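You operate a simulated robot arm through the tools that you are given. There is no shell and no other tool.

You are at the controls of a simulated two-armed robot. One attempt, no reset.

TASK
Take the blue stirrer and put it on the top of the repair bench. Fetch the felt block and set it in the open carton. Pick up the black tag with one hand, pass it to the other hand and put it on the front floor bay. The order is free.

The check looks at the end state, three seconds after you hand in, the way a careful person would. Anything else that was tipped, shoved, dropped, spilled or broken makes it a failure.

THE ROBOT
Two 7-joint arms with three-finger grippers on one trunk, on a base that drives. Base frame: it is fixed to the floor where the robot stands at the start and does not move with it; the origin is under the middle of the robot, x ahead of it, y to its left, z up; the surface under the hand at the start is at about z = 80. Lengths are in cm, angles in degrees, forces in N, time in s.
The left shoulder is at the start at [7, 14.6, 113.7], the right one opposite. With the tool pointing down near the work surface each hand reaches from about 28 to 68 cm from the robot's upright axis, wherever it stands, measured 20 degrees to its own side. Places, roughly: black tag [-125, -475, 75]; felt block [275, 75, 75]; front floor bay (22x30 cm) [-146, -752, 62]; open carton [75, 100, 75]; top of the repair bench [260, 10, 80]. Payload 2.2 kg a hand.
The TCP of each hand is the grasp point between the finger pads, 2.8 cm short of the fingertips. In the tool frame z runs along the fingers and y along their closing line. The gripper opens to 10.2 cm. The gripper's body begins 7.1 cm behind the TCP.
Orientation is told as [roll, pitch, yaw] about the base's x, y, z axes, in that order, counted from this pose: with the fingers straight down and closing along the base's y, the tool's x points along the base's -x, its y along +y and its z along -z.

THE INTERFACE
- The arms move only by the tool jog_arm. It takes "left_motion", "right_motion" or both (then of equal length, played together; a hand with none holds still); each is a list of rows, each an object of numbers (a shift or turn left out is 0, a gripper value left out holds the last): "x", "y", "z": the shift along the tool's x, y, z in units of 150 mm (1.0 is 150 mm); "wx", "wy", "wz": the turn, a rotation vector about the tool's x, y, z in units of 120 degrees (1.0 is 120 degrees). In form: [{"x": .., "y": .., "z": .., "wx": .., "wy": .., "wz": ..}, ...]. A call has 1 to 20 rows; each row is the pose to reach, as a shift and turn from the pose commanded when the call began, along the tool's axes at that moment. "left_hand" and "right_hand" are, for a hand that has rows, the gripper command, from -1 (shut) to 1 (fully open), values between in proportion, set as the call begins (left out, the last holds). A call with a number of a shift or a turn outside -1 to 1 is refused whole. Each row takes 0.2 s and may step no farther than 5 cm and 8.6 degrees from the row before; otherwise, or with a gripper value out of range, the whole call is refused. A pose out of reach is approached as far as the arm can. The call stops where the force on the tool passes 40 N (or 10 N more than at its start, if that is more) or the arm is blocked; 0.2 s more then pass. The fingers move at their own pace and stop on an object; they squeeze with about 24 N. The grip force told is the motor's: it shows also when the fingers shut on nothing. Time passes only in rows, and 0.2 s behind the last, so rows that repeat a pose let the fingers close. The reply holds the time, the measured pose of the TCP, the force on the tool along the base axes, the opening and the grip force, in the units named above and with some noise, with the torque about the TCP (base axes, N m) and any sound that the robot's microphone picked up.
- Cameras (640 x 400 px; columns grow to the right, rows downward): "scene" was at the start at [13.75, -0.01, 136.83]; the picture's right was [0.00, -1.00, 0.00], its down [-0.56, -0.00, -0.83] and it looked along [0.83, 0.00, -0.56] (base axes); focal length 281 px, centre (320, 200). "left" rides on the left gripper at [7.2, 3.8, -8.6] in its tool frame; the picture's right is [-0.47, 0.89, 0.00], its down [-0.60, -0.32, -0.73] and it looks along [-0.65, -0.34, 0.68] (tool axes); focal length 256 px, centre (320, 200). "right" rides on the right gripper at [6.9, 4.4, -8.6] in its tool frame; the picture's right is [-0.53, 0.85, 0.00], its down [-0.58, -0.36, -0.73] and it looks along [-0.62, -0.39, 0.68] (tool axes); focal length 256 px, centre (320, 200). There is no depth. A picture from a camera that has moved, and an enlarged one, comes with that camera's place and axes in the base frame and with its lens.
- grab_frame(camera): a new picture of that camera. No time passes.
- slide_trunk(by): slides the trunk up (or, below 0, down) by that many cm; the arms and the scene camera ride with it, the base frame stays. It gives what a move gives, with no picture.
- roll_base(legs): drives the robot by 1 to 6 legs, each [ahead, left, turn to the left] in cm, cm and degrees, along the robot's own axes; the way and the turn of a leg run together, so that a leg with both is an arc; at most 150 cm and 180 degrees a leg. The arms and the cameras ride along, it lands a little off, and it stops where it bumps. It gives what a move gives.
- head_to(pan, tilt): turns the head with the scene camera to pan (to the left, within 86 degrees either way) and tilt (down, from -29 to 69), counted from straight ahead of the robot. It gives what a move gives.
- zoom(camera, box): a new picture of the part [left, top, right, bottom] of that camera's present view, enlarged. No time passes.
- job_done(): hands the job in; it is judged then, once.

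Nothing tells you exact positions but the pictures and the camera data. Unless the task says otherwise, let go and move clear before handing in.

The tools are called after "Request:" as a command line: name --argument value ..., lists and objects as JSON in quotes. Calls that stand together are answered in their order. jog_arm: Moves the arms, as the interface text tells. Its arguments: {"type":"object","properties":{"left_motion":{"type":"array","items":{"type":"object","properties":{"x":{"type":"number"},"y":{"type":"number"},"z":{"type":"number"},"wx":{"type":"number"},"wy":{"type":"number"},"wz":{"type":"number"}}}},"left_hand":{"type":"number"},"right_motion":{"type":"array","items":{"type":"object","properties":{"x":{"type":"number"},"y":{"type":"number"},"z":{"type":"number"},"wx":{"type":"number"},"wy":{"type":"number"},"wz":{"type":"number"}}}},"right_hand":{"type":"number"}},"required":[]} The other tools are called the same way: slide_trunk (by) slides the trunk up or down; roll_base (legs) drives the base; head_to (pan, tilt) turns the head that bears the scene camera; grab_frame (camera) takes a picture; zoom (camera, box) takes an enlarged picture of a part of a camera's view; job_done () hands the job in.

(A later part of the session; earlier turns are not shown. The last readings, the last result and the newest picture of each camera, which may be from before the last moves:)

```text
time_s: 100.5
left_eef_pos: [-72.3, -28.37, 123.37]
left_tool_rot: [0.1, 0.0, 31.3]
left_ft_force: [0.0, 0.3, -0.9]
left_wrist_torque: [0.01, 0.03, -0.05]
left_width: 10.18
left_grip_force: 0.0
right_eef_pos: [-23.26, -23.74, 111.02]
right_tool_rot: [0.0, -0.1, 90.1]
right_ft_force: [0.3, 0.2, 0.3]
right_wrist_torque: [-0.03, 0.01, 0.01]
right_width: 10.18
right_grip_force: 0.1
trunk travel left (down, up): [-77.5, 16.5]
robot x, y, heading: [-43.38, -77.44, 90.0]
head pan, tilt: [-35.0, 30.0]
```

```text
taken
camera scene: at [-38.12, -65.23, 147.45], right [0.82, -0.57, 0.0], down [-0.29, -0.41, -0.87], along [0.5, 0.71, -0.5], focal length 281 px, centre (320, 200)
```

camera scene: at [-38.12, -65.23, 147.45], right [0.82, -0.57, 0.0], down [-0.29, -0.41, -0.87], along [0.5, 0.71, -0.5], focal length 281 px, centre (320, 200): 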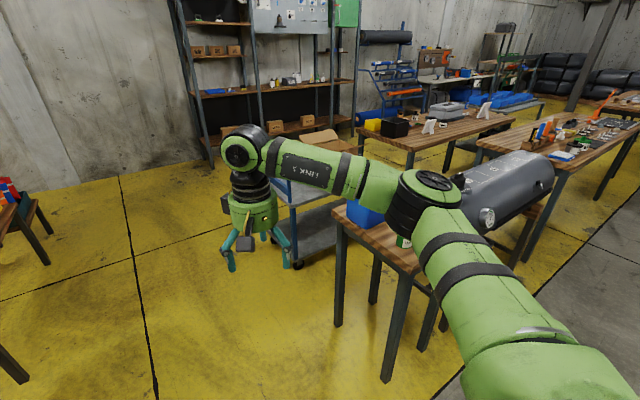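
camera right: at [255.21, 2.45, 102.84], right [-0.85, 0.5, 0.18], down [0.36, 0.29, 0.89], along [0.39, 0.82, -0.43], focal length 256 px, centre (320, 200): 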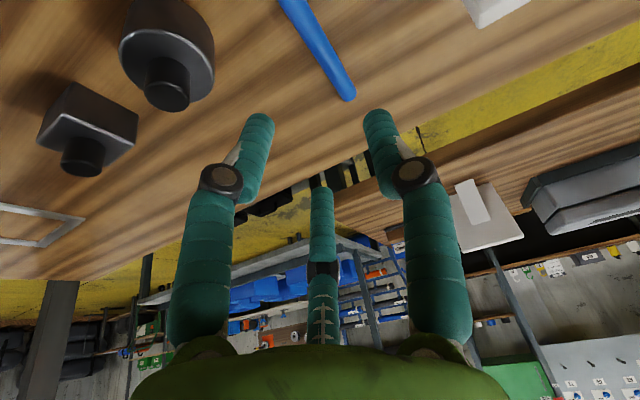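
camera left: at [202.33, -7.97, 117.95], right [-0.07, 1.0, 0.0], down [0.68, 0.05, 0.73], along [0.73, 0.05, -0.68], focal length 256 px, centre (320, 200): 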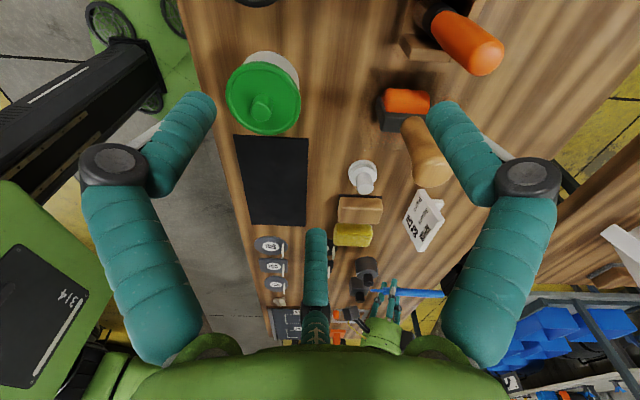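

The corridor between the bottle bench and the cart is open. I'll shift slightly right, drive past the cart to y of about 190, then turn to face +x.

Request:
head_to --pan 0 --tilt 30

Request:
roll_base --legs '[[0, -10, 0], [150, 0, 0], [118, 0, 0], [0, 0, -90]]'

Request:
grab_frame --camera "scene"

Request:
head_to --pan -40 --tilt 35

Request:
grab_frame --camera "scene"

```text
time_s: 101.5
left_eef_pos: [-72.12, -28.23, 123.38]
left_tool_rot: [0.1, -0.1, 31.3]
left_ft_force: [0.0, 0.0, 0.5]
left_wrist_torque: [0.0, -0.01, 0.0]
left_width: 10.21
left_grip_force: 0.0
right_eef_pos: [-23.23, -23.69, 110.99]
right_tool_rot: [0.0, -0.1, 90.2]
right_ft_force: [0.1, -0.1, -0.2]
right_wrist_torque: [-0.01, -0.02, 0.01]
right_width: 10.18
right_grip_force: 0.0
trunk travel left (down, up): [-77.5, 16.5]
robot x, y, heading: [-43.07, -77.56, 89.8]
head pan, tilt: [0.0, 30.0]
```

```text
time_s: 119.2
left_eef_pos: [16.32, 219.03, 123.42]
left_tool_rot: [0.0, 0.0, -59.1]
left_ft_force: [-0.6, -0.7, -0.5]
left_wrist_torque: [-0.02, 0.03, -0.01]
left_width: 10.21
left_grip_force: 0.1
right_eef_pos: [20.38, 170.07, 111.0]
right_tool_rot: [0.0, -0.1, -0.3]
right_ft_force: [-0.3, -0.4, 0.0]
right_wrist_torque: [0.0, -0.03, 0.0]
right_width: 10.22
right_grip_force: 0.1
trunk travel left (down, up): [-77.5, 16.5]
robot x, y, heading: [-33.7, 190.7, -0.2]
head pan, tilt: [0.0, 30.0]
```

```text
taken
camera scene: at [-19.44, 190.26, 147.45], right [-0.01, -1.0, 0.0], down [-0.5, 0.0, -0.87], along [0.87, -0.01, -0.5], focal length 281 px, centre (320, 200)
```

scene: 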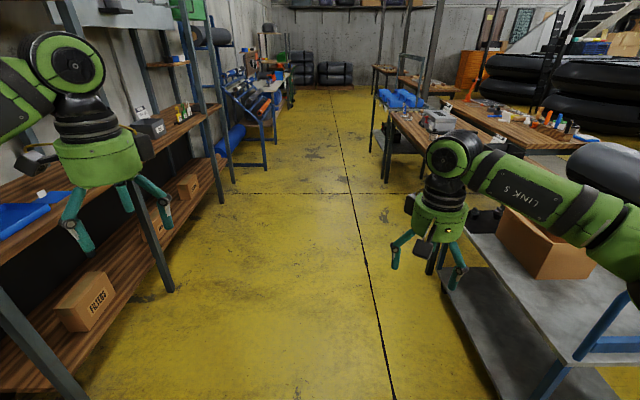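

```text
time_s: 120.2
left_eef_pos: [16.27, 219.05, 123.42]
left_tool_rot: [0.0, -0.1, -59.2]
left_ft_force: [0.2, 0.1, 0.5]
left_wrist_torque: [0.05, -0.05, -0.02]
left_width: 10.22
left_grip_force: 0.0
right_eef_pos: [20.28, 170.09, 111.04]
right_tool_rot: [-0.1, 0.0, -0.3]
right_ft_force: [-0.2, 0.7, -0.3]
right_wrist_torque: [-0.01, -0.01, 0.0]
right_width: 10.21
right_grip_force: 0.0
trunk travel left (down, up): [-77.5, 16.5]
robot x, y, heading: [-33.47, 190.34, -0.3]
head pan, tilt: [-40.0, 35.0]
```

```text
taken
camera scene: at [-21.77, 184.6, 146.67], right [-0.65, -0.76, 0.0], down [-0.44, 0.37, -0.82], along [0.62, -0.53, -0.57], focal length 281 px, centre (320, 200)
```

scene: 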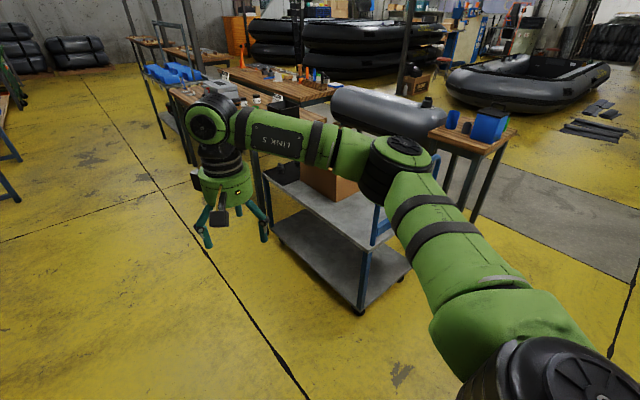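

The wide aisle behind the benches is clear. I'll drive along it to about x = 250 and then turn to face the back of the left bench.

Request:
head_to --pan 0 --tilt 40

Request:
roll_base --legs '[[150, 0, 0.2], [134, 0, 0], [0, 0, -90]]'

Request:
grab_frame --camera "scene"

Request:
zoom --camera "scene" --box '[160, 100, 480, 300]'

```text
time_s: 121.3
left_eef_pos: [16.16, 219.02, 123.41]
left_tool_rot: [0.0, 0.0, -59.1]
left_ft_force: [0.5, -0.1, 0.3]
left_wrist_torque: [-0.01, -0.01, -0.05]
left_width: 10.2
left_grip_force: 0.0
right_eef_pos: [20.33, 170.15, 110.84]
right_tool_rot: [0.0, -0.1, -0.3]
right_ft_force: [0.6, 0.0, 1.0]
right_wrist_torque: [0.04, 0.04, 0.06]
right_width: 10.21
right_grip_force: 0.2
trunk travel left (down, up): [-77.5, 16.5]
robot x, y, heading: [-33.54, 190.35, -0.4]
head pan, tilt: [0.0, 40.0]
```

```text
time_s: 138.9
left_eef_pos: [279.47, 136.05, 123.38]
left_tool_rot: [0.0, 0.0, -150.3]
left_ft_force: [-0.1, -0.3, -0.7]
left_wrist_torque: [-0.03, 0.02, -0.01]
left_width: 10.19
left_grip_force: 0.0
right_eef_pos: [230.49, 132.93, 110.89]
right_tool_rot: [0.0, -0.1, -91.6]
right_ft_force: [0.3, 1.7, 0.4]
right_wrist_torque: [-0.02, 0.01, -0.04]
right_width: 10.19
right_grip_force: 0.1
trunk travel left (down, up): [-77.5, 16.5]
robot x, y, heading: [251.72, 185.95, -91.7]
head pan, tilt: [0.0, 40.0]
```

```text
taken
camera scene: at [251.33, 172.73, 145.91], right [-1.0, 0.03, 0.0], down [0.02, 0.64, -0.77], along [-0.02, -0.77, -0.64], focal length 281 px, centre (320, 200)
```

scene: 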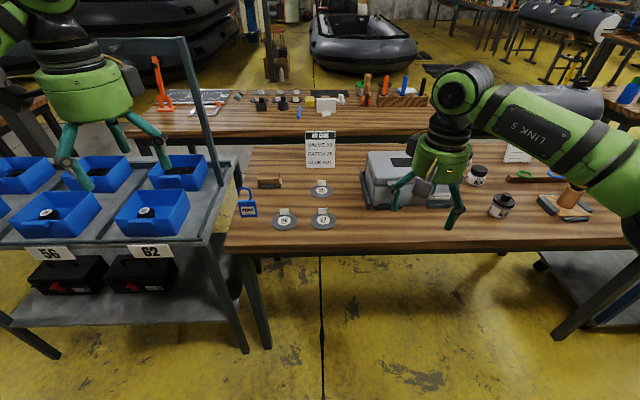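

```text
2.00 times, centred on (320, 200) of scene
camera zoom: at [251.33, 172.73, 145.91], right [-1.0, 0.03, 0.0], down [0.02, 0.64, -0.77], along [-0.02, -0.77, -0.64], focal length 563 px, centre (320, 200)
```

zoom: 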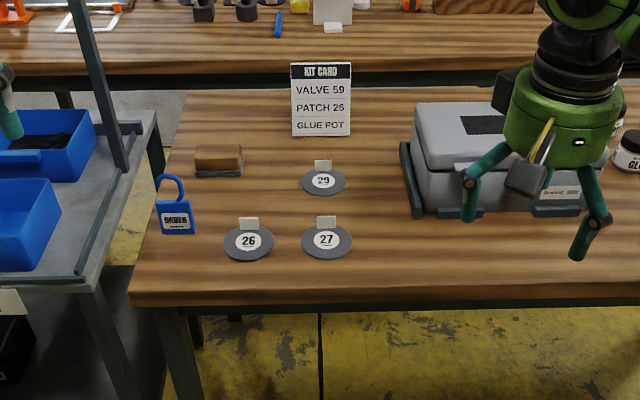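

The felt block is now clearly visible at about (268.3, 84.7) on this bench, whose top is also at about z = 80. It lies with its long side along x. I'll raise and retract the right hand, turn the left wrist to close front-to-back, and drive closer.

Request:
jog_arm --left_motion '[{"wz": 0.065}, {"wz": 0.13}, {"wz": 0.195}, {"wz": 0.25}, {"wz": 0.25}]' --right_motion '[{"x": 0.12, "z": -0.2}, {"x": 0.24, "z": -0.4}, {"x": 0.36, "z": -0.6}, {"x": 0.48, "z": -0.8}, {"x": 0.6, "z": -1.0}]' --left_hand 1 --right_hand -1

Request:
roll_base --legs '[[39, 0, 1.7]]'

Request:
head_to --pan 15 --tilt 50

Request:
grab_frame --camera "scene"

Request:
grab_frame --camera "left"

```text
time_s: 140.1
left_eef_pos: [279.52, 136.28, 123.4]
left_tool_rot: [0.1, -0.1, 179.6]
left_ft_force: [0.2, 0.6, 0.2]
left_wrist_torque: [-0.03, 0.02, -0.02]
left_width: 10.18
left_grip_force: 0.2
right_eef_pos: [230.61, 142.2, 126.08]
right_tool_rot: [0.1, -0.1, -91.6]
right_ft_force: [0.4, 0.7, 0.1]
right_wrist_torque: [0.01, 0.02, 0.0]
right_width: 0.21
right_grip_force: 24.4
trunk travel left (down, up): [-77.5, 16.5]
robot x, y, heading: [251.6, 186.69, -91.6]
head pan, tilt: [0.0, 40.0]
```

```text
time_s: 142.6
left_eef_pos: [280.3, 98.55, 123.44]
left_tool_rot: [0.1, 0.0, -178.7]
left_ft_force: [0.1, 0.5, 0.0]
left_wrist_torque: [-0.01, -0.02, 0.0]
left_width: 10.19
left_grip_force: 0.1
right_eef_pos: [231.3, 103.13, 126.02]
right_tool_rot: [0.0, -0.3, -89.9]
right_ft_force: [-0.2, -0.2, 0.6]
right_wrist_torque: [-0.01, 0.03, 0.01]
right_width: 0.22
right_grip_force: 23.9
trunk travel left (down, up): [-77.5, 16.5]
robot x, y, heading: [251.2, 147.85, -90.0]
head pan, tilt: [0.0, 40.0]
```

```text
time_s: 143.3
left_eef_pos: [280.3, 98.31, 123.39]
left_tool_rot: [0.0, 0.0, -178.7]
left_ft_force: [0.3, 0.6, 0.1]
left_wrist_torque: [0.04, 0.0, 0.03]
left_width: 10.21
left_grip_force: 0.1
right_eef_pos: [231.23, 102.83, 125.96]
right_tool_rot: [0.0, -0.1, -89.9]
right_ft_force: [-1.0, -0.1, 0.3]
right_wrist_torque: [0.02, 0.0, 0.0]
right_width: 0.22
right_grip_force: 24.1
trunk travel left (down, up): [-77.5, 16.5]
robot x, y, heading: [250.86, 147.59, -90.0]
head pan, tilt: [15.0, 50.0]
```

```text
taken
camera scene: at [253.14, 135.11, 144.49], right [-0.97, -0.26, 0.0], down [-0.2, 0.74, -0.64], along [0.17, -0.62, -0.77], focal length 281 px, centre (320, 200)
```

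scene: 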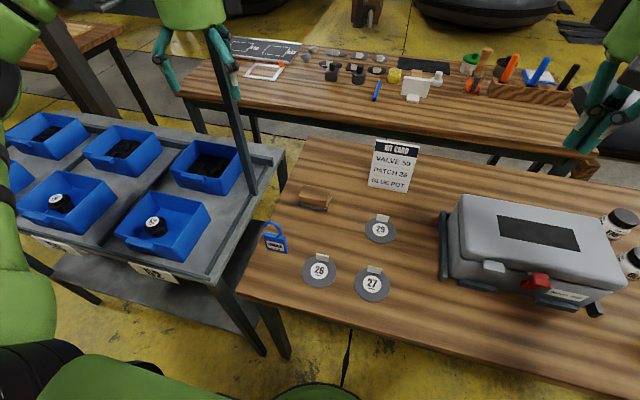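

```text
taken
camera left: at [287.67, 94.64, 131.98], right [-0.45, -0.9, 0.0], down [-0.61, 0.3, 0.73], along [-0.66, 0.33, -0.68], focal length 256 px, centre (320, 200)
```

left: 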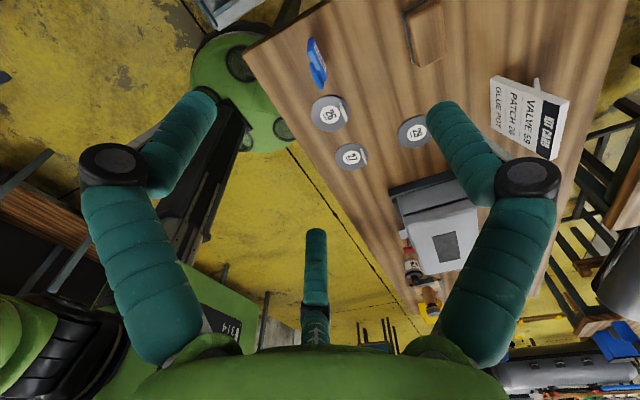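

The left camera and the scene camera agree on the block centre at about (268.4, 85). I'll lower the trunk 10 cm and move the left hand above it, sliding away from the bin-table frame first.

Request:
slide_trunk --by -10

Request:
jog_arm --left_motion '[{"x": -0.27}, {"x": -0.54}, {"x": -0.813}, {"x": -0.813, "y": 0.29}, {"x": -0.813, "y": 0.58}, {"x": -0.813, "y": 0.869}, {"x": -0.813, "y": 0.869, "z": 0.3}, {"x": -0.813, "y": 0.869, "z": 0.55}]' --left_hand 1

Request:
grab_frame --camera "left"

Request:
grab_frame --camera "scene"

```text
time_s: 144.7
left_eef_pos: [280.33, 98.29, 113.56]
left_tool_rot: [0.0, -0.1, -178.7]
left_ft_force: [-0.5, -0.2, -0.3]
left_wrist_torque: [0.01, 0.01, 0.0]
left_width: 10.18
left_grip_force: 0.0
right_eef_pos: [231.35, 102.8, 116.02]
right_tool_rot: [0.0, -0.1, -89.9]
right_ft_force: [0.0, 0.5, -0.6]
right_wrist_torque: [0.03, -0.01, 0.03]
right_width: 0.2
right_grip_force: 23.6
trunk travel left (down, up): [-67.5, 26.5]
robot x, y, heading: [251.4, 147.51, -89.9]
head pan, tilt: [15.0, 50.0]
```

```text
time_s: 146.5
left_eef_pos: [268.51, 84.85, 105.15]
left_tool_rot: [0.0, 0.0, -178.7]
left_ft_force: [-0.3, -0.8, 0.5]
left_wrist_torque: [-0.03, 0.03, 0.01]
left_width: 10.19
left_grip_force: 0.2
left hand out of reach, approached as far as the arm can: row 6
right_eef_pos: [231.23, 102.65, 116.02]
right_tool_rot: [0.0, 0.0, -89.9]
right_ft_force: [-0.3, 0.4, 0.3]
right_wrist_torque: [0.03, -0.01, 0.01]
right_width: 0.22
right_grip_force: 24.1
trunk travel left (down, up): [-67.5, 26.5]
robot x, y, heading: [251.07, 147.67, -90.0]
head pan, tilt: [15.0, 50.0]
```

```text
taken
camera left: at [275.86, 81.22, 113.69], right [-0.44, -0.9, 0.0], down [-0.61, 0.3, 0.73], along [-0.66, 0.33, -0.68], focal length 256 px, centre (320, 200)
```

left: 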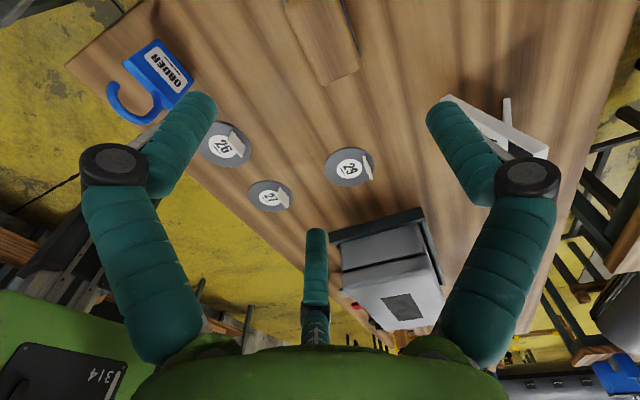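

```text
taken
camera scene: at [253.25, 135.04, 134.48], right [-0.97, -0.26, 0.0], down [-0.2, 0.74, -0.64], along [0.17, -0.62, -0.77], focal length 281 px, centre (320, 200)
```

scene: 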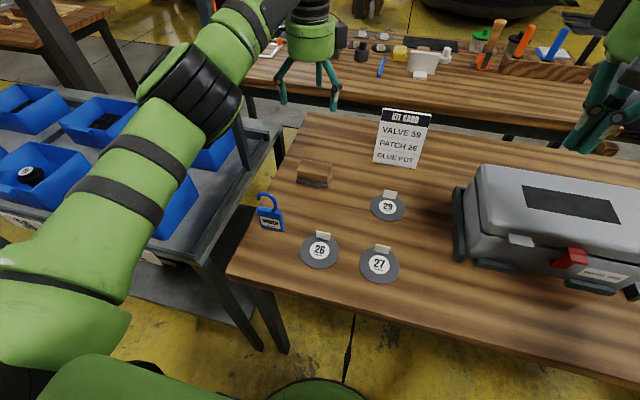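

The hand is centred above the block. Descending in stages with the fingers wide open.

Request:
jog_arm --left_motion '[{"z": 0.2}, {"z": 0.4}, {"z": 0.6}, {"z": 0.8}]'

Request:
grab_frame --camera "left"

Request:
zoom --camera "scene" --box '[200, 90, 440, 240]'

```text
time_s: 147.5
left_eef_pos: [268.47, 84.94, 92.95]
left_tool_rot: [0.0, -0.1, -178.7]
left_ft_force: [0.4, -0.6, -0.5]
left_wrist_torque: [0.0, -0.01, -0.01]
left_width: 10.19
left_grip_force: 0.1
right_eef_pos: [231.43, 102.78, 115.95]
right_tool_rot: [0.1, 0.0, -89.9]
right_ft_force: [-0.3, -1.3, -1.0]
right_wrist_torque: [0.03, 0.04, 0.01]
right_width: 0.23
right_grip_force: 23.6
trunk travel left (down, up): [-67.5, 26.5]
robot x, y, heading: [251.24, 147.87, -90.0]
head pan, tilt: [15.0, 50.0]
```

```text
taken
camera left: at [275.8, 81.32, 101.68], right [-0.44, -0.9, 0.0], down [-0.61, 0.3, 0.73], along [-0.66, 0.33, -0.68], focal length 256 px, centre (320, 200)
```

left: 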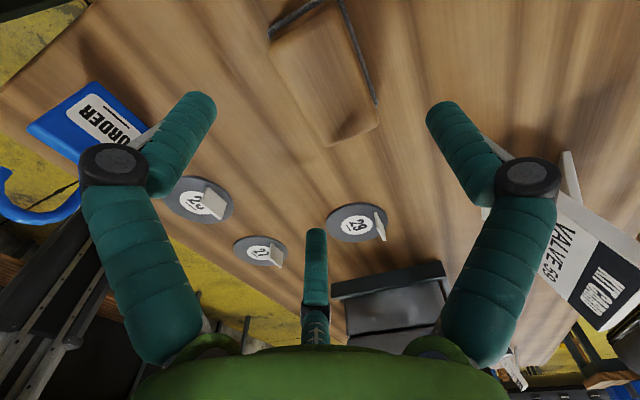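

```text
2.67 times, centred on (320, 165) of scene
camera zoom: at [253.23, 135.08, 134.48], right [-0.97, -0.26, 0.0], down [-0.2, 0.74, -0.64], along [0.17, -0.62, -0.77], focal length 750 px, centre (320, 293)
```

zoom: 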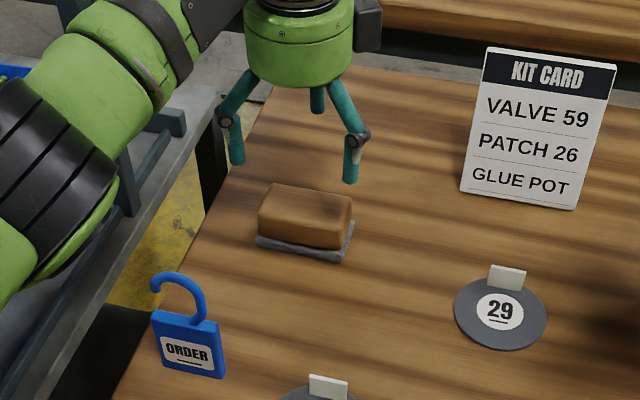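

The fingers straddle the block, but in the picture the two near fingertips look close to its corners. I'll shift about 1.2 cm toward me so it clears either way, then descend carefully.

Request:
jog_arm --left_motion '[{"y": -0.08}, {"y": -0.08, "z": 0.1}, {"y": -0.08, "z": 0.2}, {"y": -0.08, "z": 0.3}]'

Request:
grab_frame --camera "left"

Request:
zoom --camera "scene" --box '[240, 110, 400, 210]'

```text
time_s: 148.5
left_eef_pos: [268.47, 86.3, 88.65]
left_tool_rot: [0.0, -0.1, -178.6]
left_ft_force: [0.1, -0.2, 0.5]
left_wrist_torque: [-0.05, -0.01, -0.01]
left_width: 10.18
left_grip_force: 0.1
right_eef_pos: [231.45, 102.91, 116.11]
right_tool_rot: [0.1, -0.1, -89.9]
right_ft_force: [-0.7, -0.3, -0.4]
right_wrist_torque: [0.02, 0.04, 0.0]
right_width: 0.24
right_grip_force: 24.0
trunk travel left (down, up): [-67.5, 26.5]
robot x, y, heading: [250.94, 147.58, -90.0]
head pan, tilt: [15.0, 50.0]
```

```text
taken
camera left: at [275.79, 82.59, 97.18], right [-0.44, -0.9, 0.0], down [-0.61, 0.3, 0.73], along [-0.66, 0.33, -0.68], focal length 256 px, centre (320, 200)
```

left: 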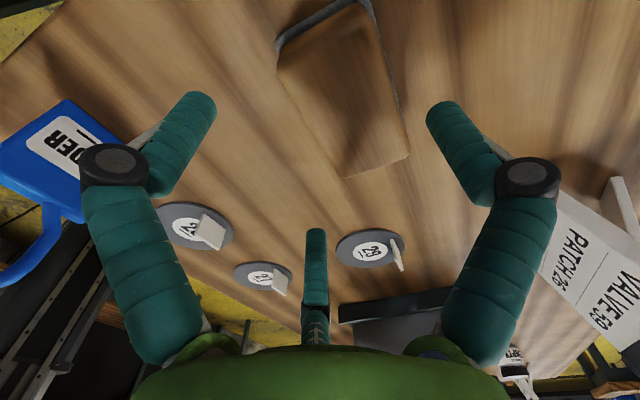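

```text
4.00 times, centred on (320, 160) of scene
camera zoom: at [253.17, 135.16, 134.49], right [-0.97, -0.26, 0.0], down [-0.2, 0.74, -0.64], along [0.17, -0.62, -0.77], focal length 1125 px, centre (320, 360)
```

zoom: 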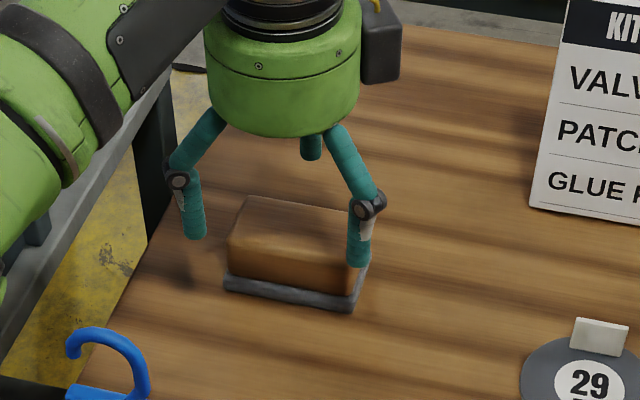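

The fingertips clear the block on all sides. Descending the last 4.6 cm to the grasp height.

Request:
jog_arm --left_motion '[{"z": 0.08}, {"z": 0.16}, {"z": 0.24}, {"z": 0.305}]'

Request:
zoom --camera "scene" --box '[240, 110, 400, 210]'

Request:
jog_arm --left_motion '[{}, {}, {}, {}, {}]' --left_hand -1

Request:
grab_frame --camera "left"

Request:
zoom --camera "scene" --box '[240, 110, 400, 210]'

```text
time_s: 149.5
left_eef_pos: [268.4, 86.17, 84.06]
left_tool_rot: [0.1, 0.1, -178.7]
left_ft_force: [1.1, -0.1, 0.1]
left_wrist_torque: [0.01, 0.01, 0.02]
left_width: 10.19
left_grip_force: 0.1
right_eef_pos: [231.31, 102.79, 115.95]
right_tool_rot: [0.0, -0.1, -89.9]
right_ft_force: [-0.4, 0.5, -0.5]
right_wrist_torque: [-0.01, 0.0, 0.0]
right_width: 0.21
right_grip_force: 24.2
trunk travel left (down, up): [-67.5, 26.5]
robot x, y, heading: [251.24, 147.63, -89.9]
head pan, tilt: [15.0, 50.0]
```

```text
4.00 times, centred on (320, 160) of scene
camera zoom: at [253.15, 135.16, 134.49], right [-0.97, -0.26, 0.0], down [-0.2, 0.74, -0.64], along [0.17, -0.62, -0.77], focal length 1125 px, centre (320, 360)
```

zoom: 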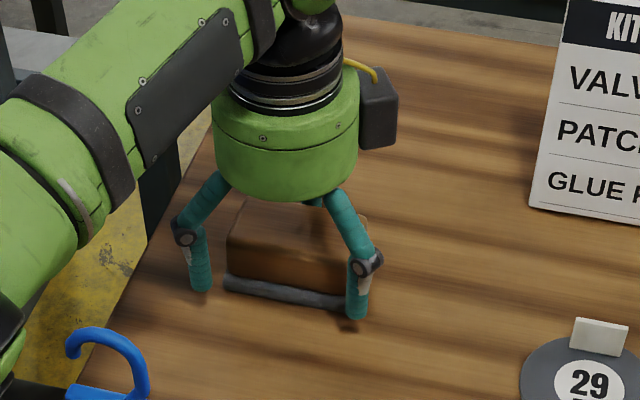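

```text
time_s: 150.7
left_eef_pos: [268.34, 86.24, 84.25]
left_tool_rot: [0.3, 0.1, -178.7]
left_ft_force: [0.6, -5.2, 10.0]
left_wrist_torque: [-0.24, 0.14, 0.07]
left_width: 6.98
left_grip_force: 24.0
right_eef_pos: [231.27, 102.81, 116.0]
right_tool_rot: [0.0, -0.1, -89.9]
right_ft_force: [-0.2, 0.6, -0.6]
right_wrist_torque: [-0.02, 0.03, 0.0]
right_width: 0.22
right_grip_force: 23.9
trunk travel left (down, up): [-67.5, 26.5]
robot x, y, heading: [250.95, 147.59, -89.7]
head pan, tilt: [15.0, 50.0]
```

```text
taken
camera left: at [275.72, 82.56, 92.79], right [-0.45, -0.9, 0.0], down [-0.61, 0.31, 0.73], along [-0.66, 0.32, -0.68], focal length 256 px, centre (320, 200)
```

left: 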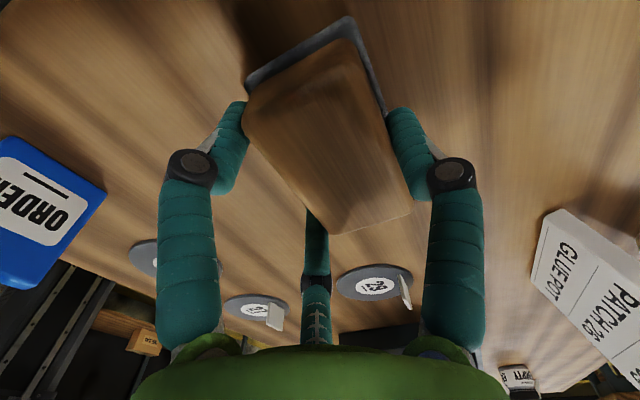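

```text
4.00 times, centred on (320, 160) of scene
camera zoom: at [253.11, 135.26, 134.51], right [-0.97, -0.26, 0.0], down [-0.2, 0.74, -0.64], along [0.17, -0.62, -0.77], focal length 1125 px, centre (320, 360)
```

zoom: 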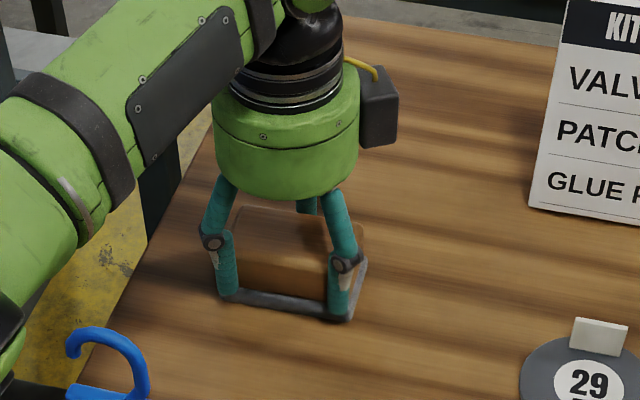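

The block is gripped, and the three-finger geometry matches the width reading. Lifting slowly.

Request:
jog_arm --left_motion '[{"z": -0.05}, {"z": -0.12}, {"z": -0.22}, {"z": -0.35}, {"z": -0.5}, {"z": -0.65}, {"z": -0.8}, {"z": -1.0}]'

Request:
grab_frame --camera "left"

Request:
grab_frame --camera "scene"

```text
time_s: 152.5
left_eef_pos: [268.41, 86.21, 99.32]
left_tool_rot: [0.0, 0.0, -178.7]
left_ft_force: [0.4, -0.2, -0.7]
left_wrist_torque: [-0.01, -0.05, -0.06]
left_width: 6.98
left_grip_force: 24.0
right_eef_pos: [231.37, 102.97, 115.99]
right_tool_rot: [-0.1, -0.1, -89.9]
right_ft_force: [0.6, -0.4, 0.2]
right_wrist_torque: [0.0, 0.01, 0.0]
right_width: 0.2
right_grip_force: 23.1
trunk travel left (down, up): [-67.5, 26.5]
robot x, y, heading: [251.12, 147.61, -90.1]
head pan, tilt: [15.0, 50.0]
```

```text
taken
camera left: at [275.74, 82.6, 107.87], right [-0.45, -0.9, 0.0], down [-0.61, 0.3, 0.73], along [-0.66, 0.33, -0.68], focal length 256 px, centre (320, 200)
```

left: 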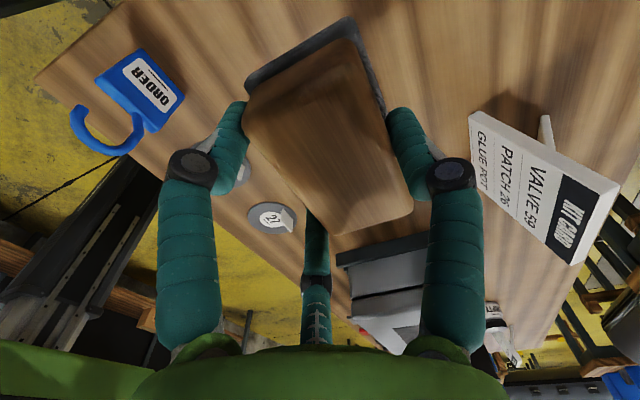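

```text
taken
camera scene: at [253.14, 135.26, 134.5], right [-0.97, -0.26, 0.0], down [-0.2, 0.74, -0.64], along [0.17, -0.62, -0.77], focal length 281 px, centre (320, 200)
```

scene: 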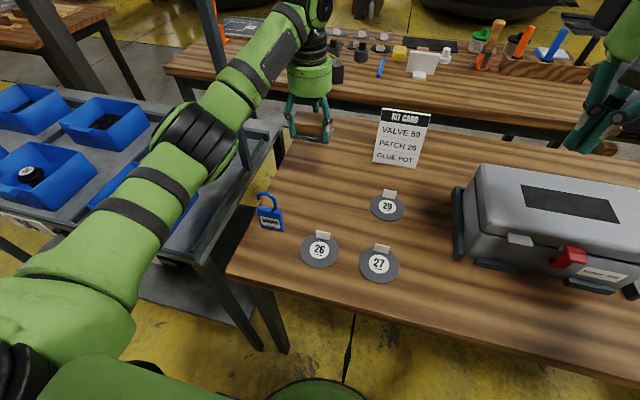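

The felt block is secure. I'll raise the trunk, pull the hand in, back away and drive back along the aisle toward the carton.

Request:
slide_trunk --by 16

Request:
jog_arm --left_motion '[{"y": -0.25}, {"y": -0.5}, {"y": -0.75}]'

Request:
roll_base --legs '[[-38, 0, 0], [0, 0, -90], [150, 0, 0], [42, 0, 0], [0, 0, 90]]'

Request:
head_to --pan 0 --tilt 40

Request:
grab_frame --camera "scene"

Request:
grab_frame --camera "left"

```text
time_s: 154.3
left_eef_pos: [268.39, 86.09, 115.17]
left_tool_rot: [0.0, 0.0, -178.7]
left_ft_force: [0.1, -0.5, -0.8]
left_wrist_torque: [0.03, 0.0, 0.0]
left_width: 6.97
left_grip_force: 24.4
right_eef_pos: [231.23, 102.83, 131.96]
right_tool_rot: [0.0, 0.0, -89.9]
right_ft_force: [-0.1, 0.5, -0.5]
right_wrist_torque: [-0.01, -0.01, -0.01]
right_width: 0.2
right_grip_force: 23.3
trunk travel left (down, up): [-83.5, 10.5]
robot x, y, heading: [251.12, 147.61, -90.0]
head pan, tilt: [15.0, 50.0]
```

```text
time_s: 155.1
left_eef_pos: [268.1, 97.42, 115.16]
left_tool_rot: [-0.1, 0.0, -178.7]
left_ft_force: [1.2, 0.0, -0.9]
left_wrist_torque: [-0.02, 0.01, -0.04]
left_width: 6.97
left_grip_force: 24.3
right_eef_pos: [231.29, 102.88, 132.04]
right_tool_rot: [0.0, 0.0, -89.9]
right_ft_force: [-0.1, -0.3, 0.0]
right_wrist_torque: [-0.01, 0.03, 0.0]
right_width: 0.22
right_grip_force: 23.7
trunk travel left (down, up): [-83.5, 10.5]
robot x, y, heading: [251.15, 147.93, -90.1]
head pan, tilt: [15.0, 50.0]
```

```text
time_s: 174.3
left_eef_pos: [77.73, 132.96, 115.17]
left_tool_rot: [0.0, 0.1, -177.4]
left_ft_force: [-0.2, 0.0, -1.6]
left_wrist_torque: [0.0, -0.01, 0.01]
left_width: 6.98
left_grip_force: 24.3
right_eef_pos: [40.68, 137.51, 132.06]
right_tool_rot: [0.0, -0.1, -88.6]
right_ft_force: [0.3, 0.2, -0.3]
right_wrist_torque: [0.02, -0.02, 0.0]
right_width: 0.24
right_grip_force: 23.9
trunk travel left (down, up): [-83.5, 10.5]
robot x, y, heading: [59.48, 182.73, -88.5]
head pan, tilt: [15.0, 50.0]
```

```text
time_s: 175.1
left_eef_pos: [77.78, 133.04, 115.15]
left_tool_rot: [0.0, 0.0, -177.5]
left_ft_force: [0.4, 0.4, -0.5]
left_wrist_torque: [0.0, -0.01, -0.02]
left_width: 6.98
left_grip_force: 24.5
right_eef_pos: [40.83, 137.48, 131.98]
right_tool_rot: [0.2, -0.1, -88.5]
right_ft_force: [0.2, 0.0, 0.6]
right_wrist_torque: [0.01, 0.0, 0.03]
right_width: 0.21
right_grip_force: 24.1
trunk travel left (down, up): [-83.5, 10.5]
robot x, y, heading: [59.7, 182.55, -88.7]
head pan, tilt: [0.0, 40.0]
```

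```text
taken
camera scene: at [59.94, 169.29, 151.9], right [-1.0, -0.02, 0.0], down [-0.02, 0.64, -0.77], along [0.02, -0.77, -0.64], focal length 281 px, centre (320, 200)
```

scene: 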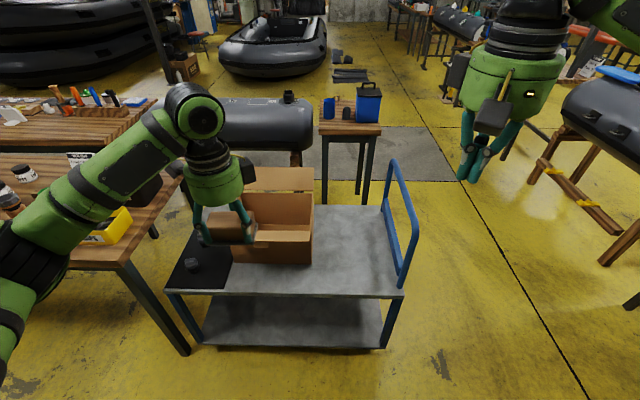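

```text
taken
camera left: at [85.17, 129.56, 123.78], right [-0.42, -0.91, 0.0], down [-0.62, 0.29, 0.73], along [-0.66, 0.31, -0.68], focal length 256 px, centre (320, 200)
```

left: 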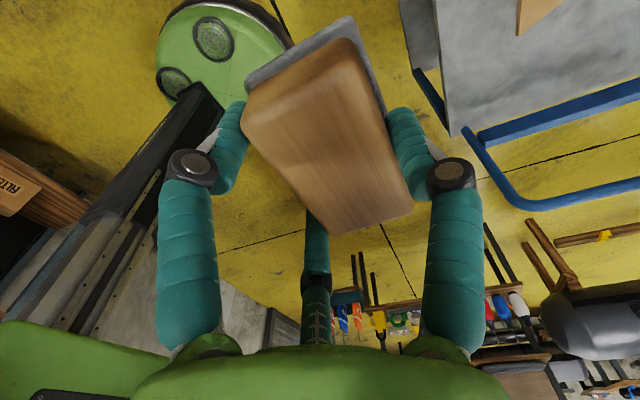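

The carton is on the cart in front of me, with one flap standing on its far side. The cart top works out to about z = 60. I'll zoom in to measure the carton opening.

Request:
zoom --camera "scene" --box '[160, 140, 400, 290]'

Request:
head_to --pan 0 --tilt 55

Request:
grab_frame --camera "scene"

Request:
grab_frame --camera "right"

```text
2.67 times, centred on (280, 215) of scene
camera zoom: at [59.94, 169.29, 151.9], right [-1.0, -0.02, 0.0], down [-0.02, 0.64, -0.77], along [0.02, -0.77, -0.64], focal length 750 px, centre (427, 160)
```

zoom: 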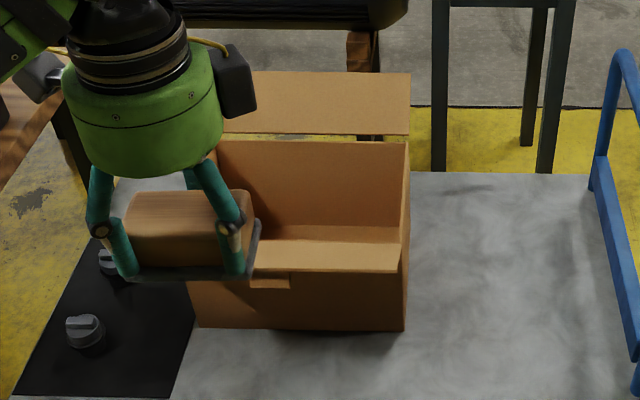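

```text
time_s: 175.9
left_eef_pos: [77.74, 132.9, 115.23]
left_tool_rot: [-0.1, 0.0, -177.3]
left_ft_force: [0.0, -0.2, -0.1]
left_wrist_torque: [0.02, 0.01, -0.01]
left_width: 6.97
left_grip_force: 23.9
right_eef_pos: [40.85, 137.56, 132.05]
right_tool_rot: [0.0, -0.2, -88.6]
right_ft_force: [0.3, 0.9, 0.0]
right_wrist_torque: [0.0, 0.04, -0.02]
right_width: 0.21
right_grip_force: 24.4
trunk travel left (down, up): [-83.5, 10.5]
robot x, y, heading: [59.56, 183.22, -88.6]
head pan, tilt: [0.0, 55.0]
```

```text
taken
camera scene: at [59.9, 170.58, 149.85], right [-1.0, -0.02, 0.0], down [-0.02, 0.82, -0.57], along [0.01, -0.57, -0.82], focal length 281 px, centre (320, 200)
```

scene: 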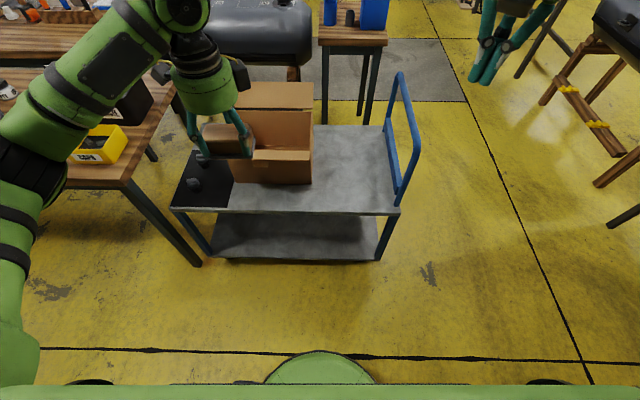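

```text
taken
camera right: at [45.09, 144.55, 140.53], right [0.86, -0.51, 0.0], down [-0.35, -0.58, 0.73], along [-0.38, -0.63, -0.68], focal length 256 px, centre (320, 200)
```

right: 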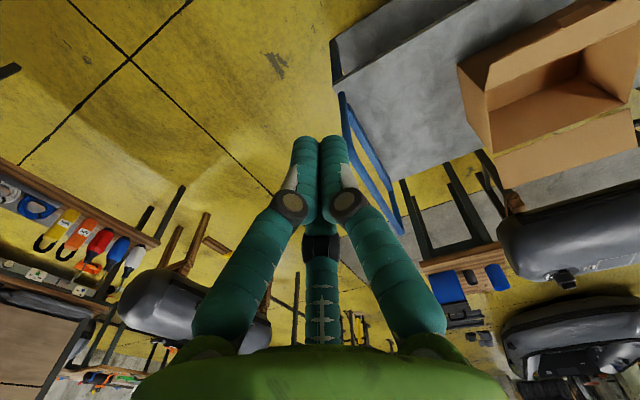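

The carton has a far flap leaning outward and a near flap whose angle I need to understand. Zooming with the right camera, which looks into the box.

Request:
zoom --camera "right" --box '[440, 0, 640, 200]'

Request:
zoom --camera "scene" --box '[160, 70, 340, 220]'

```text
2.00 times, centred on (540, 100) of right
camera zoom: at [45.09, 144.55, 140.53], right [0.86, -0.51, 0.0], down [-0.35, -0.58, 0.73], along [-0.38, -0.63, -0.68], focal length 512 px, centre (-120, 400)
```

zoom: 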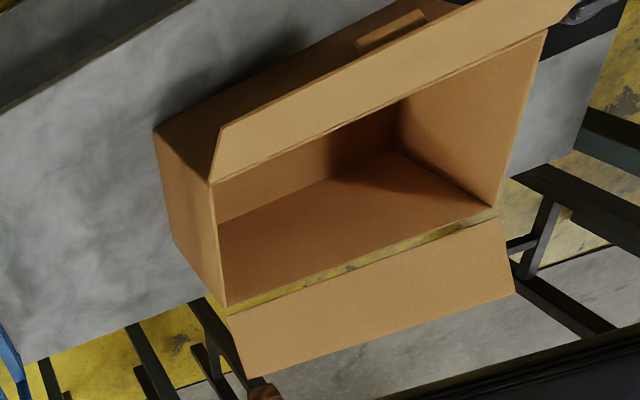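

```text
2.67 times, centred on (250, 145) of scene
camera zoom: at [59.9, 170.58, 149.85], right [-1.0, -0.02, 0.0], down [-0.02, 0.82, -0.57], along [0.01, -0.57, -0.82], focal length 750 px, centre (507, 347)
```

zoom: 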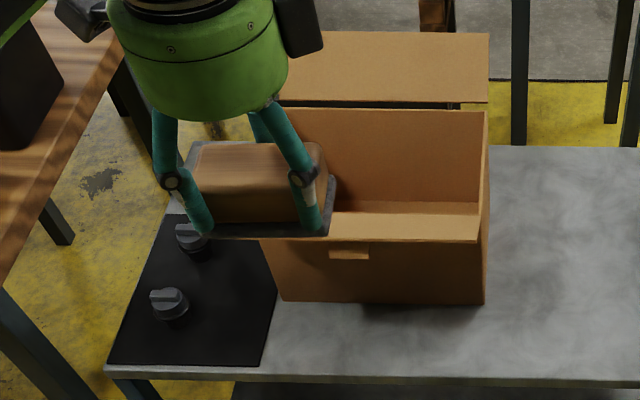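

The carton opening spans about x = 65–95 and y = 81–99, with walls up to z ≈ 80.5 and its floor at about z = 60. The near flap lies roughly flat toward me. I'll drive closer and move the block above the opening's centre.

Request:
roll_base --legs '[[35, 1.5, -1.4]]'

Request:
head_to --pan 15 --tilt 58

Request:
grab_frame --camera "scene"

Request:
grab_frame --camera "left"

Request:
grab_frame --camera "right"

```text
time_s: 178.1
left_eef_pos: [78.47, 98.04, 115.37]
left_tool_rot: [0.0, 0.0, -178.7]
left_ft_force: [-0.5, 0.2, -0.1]
left_wrist_torque: [-0.01, 0.01, -0.02]
left_width: 6.96
left_grip_force: 24.3
right_eef_pos: [41.65, 103.59, 132.15]
right_tool_rot: [0.0, -0.2, -90.0]
right_ft_force: [0.6, -0.1, -0.4]
right_wrist_torque: [-0.02, -0.01, -0.03]
right_width: 0.2
right_grip_force: 24.0
trunk travel left (down, up): [-83.5, 10.5]
robot x, y, heading: [61.42, 147.94, -89.9]
head pan, tilt: [0.0, 55.0]
```

```text
time_s: 178.9
left_eef_pos: [78.41, 97.73, 115.14]
left_tool_rot: [-0.1, 0.0, -178.8]
left_ft_force: [-0.3, -0.1, -0.1]
left_wrist_torque: [0.03, -0.01, 0.02]
left_width: 7.0
left_grip_force: 24.0
right_eef_pos: [41.53, 103.19, 132.0]
right_tool_rot: [-0.1, 0.0, -90.0]
right_ft_force: [-0.4, -0.9, 0.8]
right_wrist_torque: [0.0, 0.0, 0.0]
right_width: 0.21
right_grip_force: 24.0
trunk travel left (down, up): [-83.5, 10.5]
robot x, y, heading: [61.53, 148.15, -90.2]
head pan, tilt: [15.0, 58.0]
```

```text
taken
camera scene: at [63.26, 136.3, 149.47], right [-0.97, -0.26, 0.0], down [-0.22, 0.82, -0.53], along [0.14, -0.51, -0.85], focal length 281 px, centre (320, 200)
```

scene: 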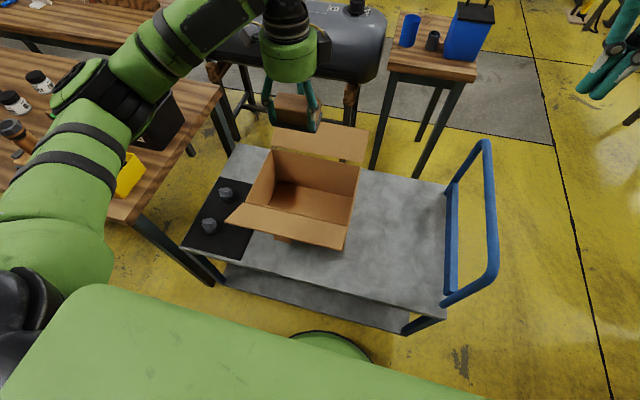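

```text
taken
camera left: at [85.73, 94.14, 123.76], right [-0.45, -0.89, 0.0], down [-0.61, 0.3, 0.73], along [-0.65, 0.33, -0.68], focal length 256 px, centre (320, 200)
```

left: 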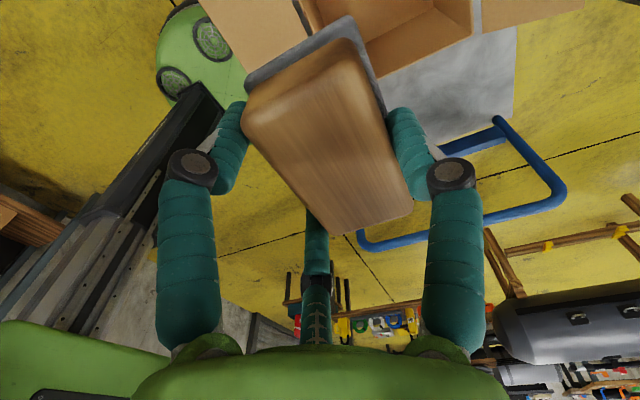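

```text
taken
camera right: at [46.03, 110.1, 140.52], right [0.85, -0.53, 0.0], down [-0.36, -0.58, 0.73], along [-0.39, -0.62, -0.68], focal length 256 px, centre (320, 200)
```

right: 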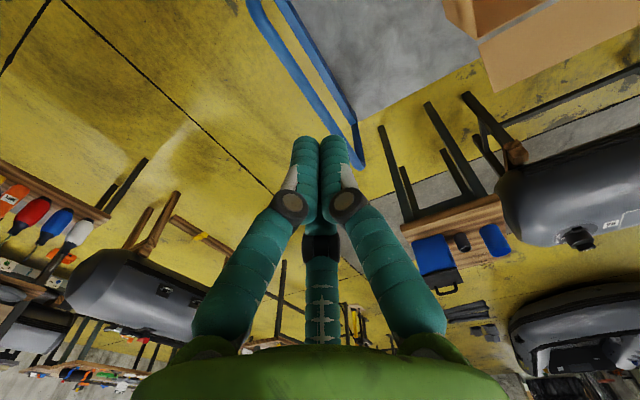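

I have a good view into the open carton. Zooming to pin down its rim.

Request:
zoom --camera "scene" --box '[200, 60, 400, 260]'

```text
2.00 times, centred on (300, 160) of scene
camera zoom: at [63.26, 136.3, 149.47], right [-0.97, -0.26, 0.0], down [-0.22, 0.82, -0.53], along [0.14, -0.51, -0.85], focal length 563 px, centre (360, 280)
```

zoom: 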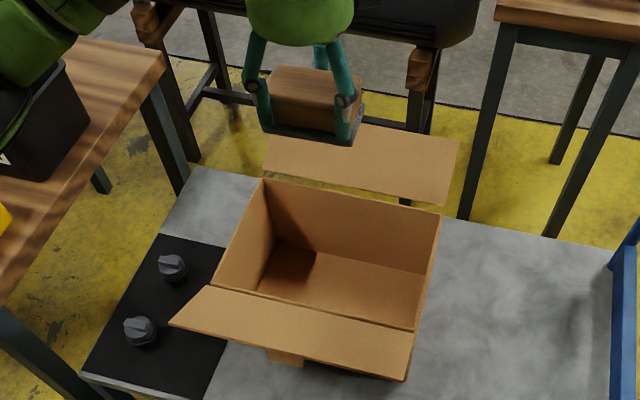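

The opening's centre is at about (80, 90.5). I'll move over it, lower the trunk, then descend.

Request:
jog_arm --left_motion '[{"x": 0.05, "y": 0.23}, {"x": 0.105, "y": 0.45}]'

Request:
slide_trunk --by -16

Request:
jog_arm --left_motion '[{"z": 0.2}, {"z": 0.4}, {"z": 0.6}, {"z": 0.8}]'

Request:
grab_frame --camera "scene"

Request:
grab_frame --camera "left"

```text
time_s: 179.5
left_eef_pos: [79.85, 91.01, 115.06]
left_tool_rot: [0.0, 0.0, -178.8]
left_ft_force: [0.4, -0.3, -1.1]
left_wrist_torque: [0.01, 0.0, 0.0]
left_width: 7.0
left_grip_force: 24.5
right_eef_pos: [41.47, 103.2, 131.88]
right_tool_rot: [0.0, 0.0, -90.0]
right_ft_force: [-0.7, -1.1, -0.2]
right_wrist_torque: [0.04, 0.0, 0.0]
right_width: 0.23
right_grip_force: 23.9
trunk travel left (down, up): [-83.5, 10.5]
robot x, y, heading: [61.42, 148.26, -89.9]
head pan, tilt: [15.0, 58.0]
```

```text
time_s: 181.3
left_eef_pos: [80.05, 91.17, 99.29]
left_tool_rot: [0.0, 0.0, -178.8]
left_ft_force: [0.3, -0.8, -0.5]
left_wrist_torque: [0.03, -0.01, -0.01]
left_width: 6.95
left_grip_force: 23.8
right_eef_pos: [41.62, 103.33, 115.97]
right_tool_rot: [0.0, 0.0, -90.0]
right_ft_force: [-0.1, 0.1, -0.4]
right_wrist_torque: [0.01, -0.01, 0.0]
right_width: 0.2
right_grip_force: 23.8
trunk travel left (down, up): [-67.5, 26.5]
robot x, y, heading: [60.9, 148.06, -90.3]
head pan, tilt: [15.0, 58.0]
```

```text
time_s: 182.3
left_eef_pos: [80.0, 91.14, 87.14]
left_tool_rot: [0.1, -0.1, -178.8]
left_ft_force: [0.8, -1.3, -0.7]
left_wrist_torque: [0.02, -0.02, 0.01]
left_width: 7.0
left_grip_force: 23.9
right_eef_pos: [41.59, 103.27, 115.92]
right_tool_rot: [0.1, -0.1, -90.0]
right_ft_force: [0.6, 0.4, -0.5]
right_wrist_torque: [-0.01, -0.02, 0.0]
right_width: 0.19
right_grip_force: 23.9
trunk travel left (down, up): [-67.5, 26.5]
robot x, y, heading: [61.59, 147.94, -90.0]
head pan, tilt: [15.0, 58.0]
```

```text
taken
camera scene: at [63.29, 136.3, 133.47], right [-0.97, -0.26, 0.0], down [-0.22, 0.82, -0.53], along [0.14, -0.51, -0.85], focal length 281 px, centre (320, 200)
```

scene: 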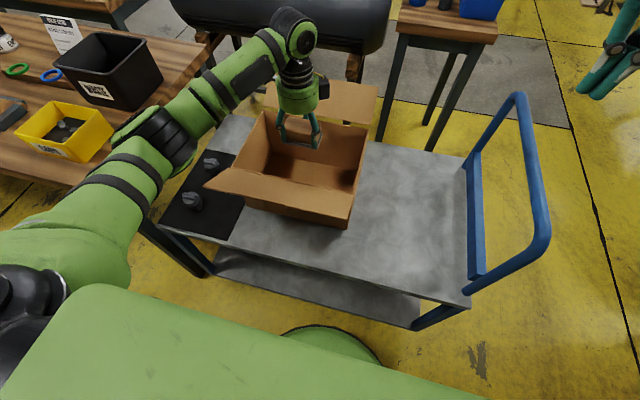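

```text
taken
camera left: at [87.37, 87.44, 95.64], right [-0.45, -0.9, 0.0], down [-0.61, 0.3, 0.73], along [-0.66, 0.33, -0.68], focal length 256 px, centre (320, 200)
```

left: 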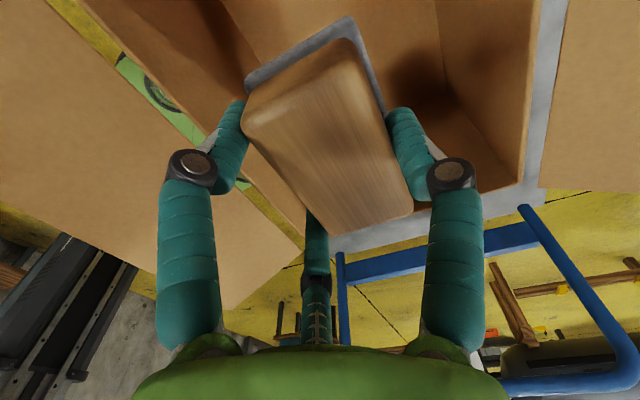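

The block is entering the opening. Checking clearance before going deeper.

Request:
zoom --camera "scene" --box '[200, 60, 400, 260]'

```text
2.00 times, centred on (300, 160) of scene
camera zoom: at [63.29, 136.3, 133.47], right [-0.97, -0.26, 0.0], down [-0.22, 0.82, -0.53], along [0.14, -0.51, -0.85], focal length 563 px, centre (360, 280)
```

zoom: 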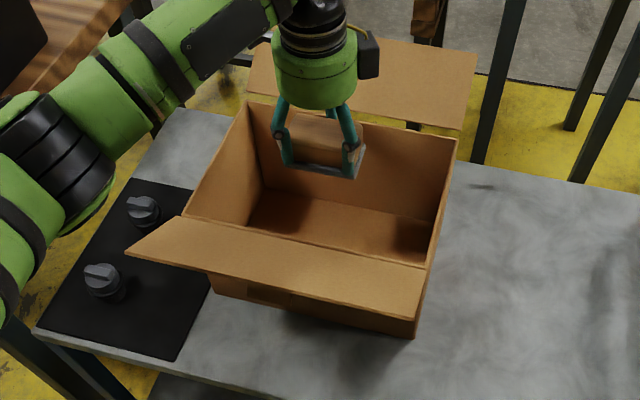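

Clearances look good. Descending into the carton in two stages.

Request:
jog_arm --left_motion '[{"z": 0.2}, {"z": 0.4}, {"z": 0.6}, {"z": 0.8}]'

Request:
zoom --camera "scene" --box '[160, 40, 400, 260]'

Request:
grab_frame --camera "left"

```text
time_s: 183.3
left_eef_pos: [80.18, 91.11, 75.22]
left_tool_rot: [0.1, 0.0, -178.9]
left_ft_force: [-0.1, 0.4, -1.5]
left_wrist_torque: [0.03, 0.03, -0.04]
left_width: 7.01
left_grip_force: 24.4
right_eef_pos: [41.61, 103.22, 116.08]
right_tool_rot: [0.0, -0.2, -89.9]
right_ft_force: [-0.3, 0.1, 0.1]
right_wrist_torque: [-0.01, -0.02, -0.05]
right_width: 0.21
right_grip_force: 24.3
trunk travel left (down, up): [-67.5, 26.5]
robot x, y, heading: [61.41, 148.03, -90.2]
head pan, tilt: [15.0, 58.0]
```

```text
1.82 times, centred on (280, 150) of scene
camera zoom: at [63.27, 136.31, 133.47], right [-0.97, -0.26, 0.0], down [-0.22, 0.82, -0.53], along [0.14, -0.51, -0.85], focal length 512 px, centre (393, 291)
```

zoom: 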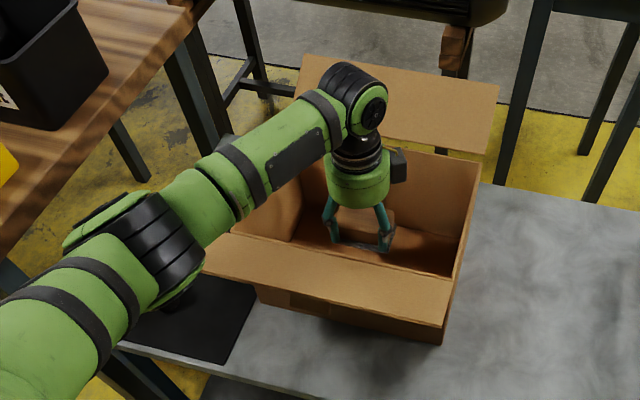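

```text
taken
camera left: at [87.42, 87.51, 83.76], right [-0.45, -0.9, 0.0], down [-0.61, 0.3, 0.73], along [-0.65, 0.33, -0.68], focal length 256 px, centre (320, 200)
```

left: 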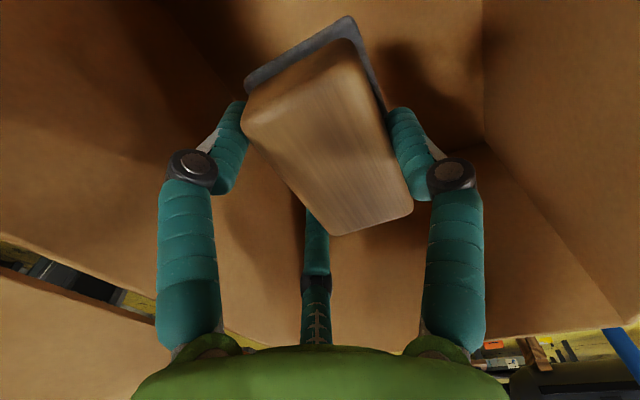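

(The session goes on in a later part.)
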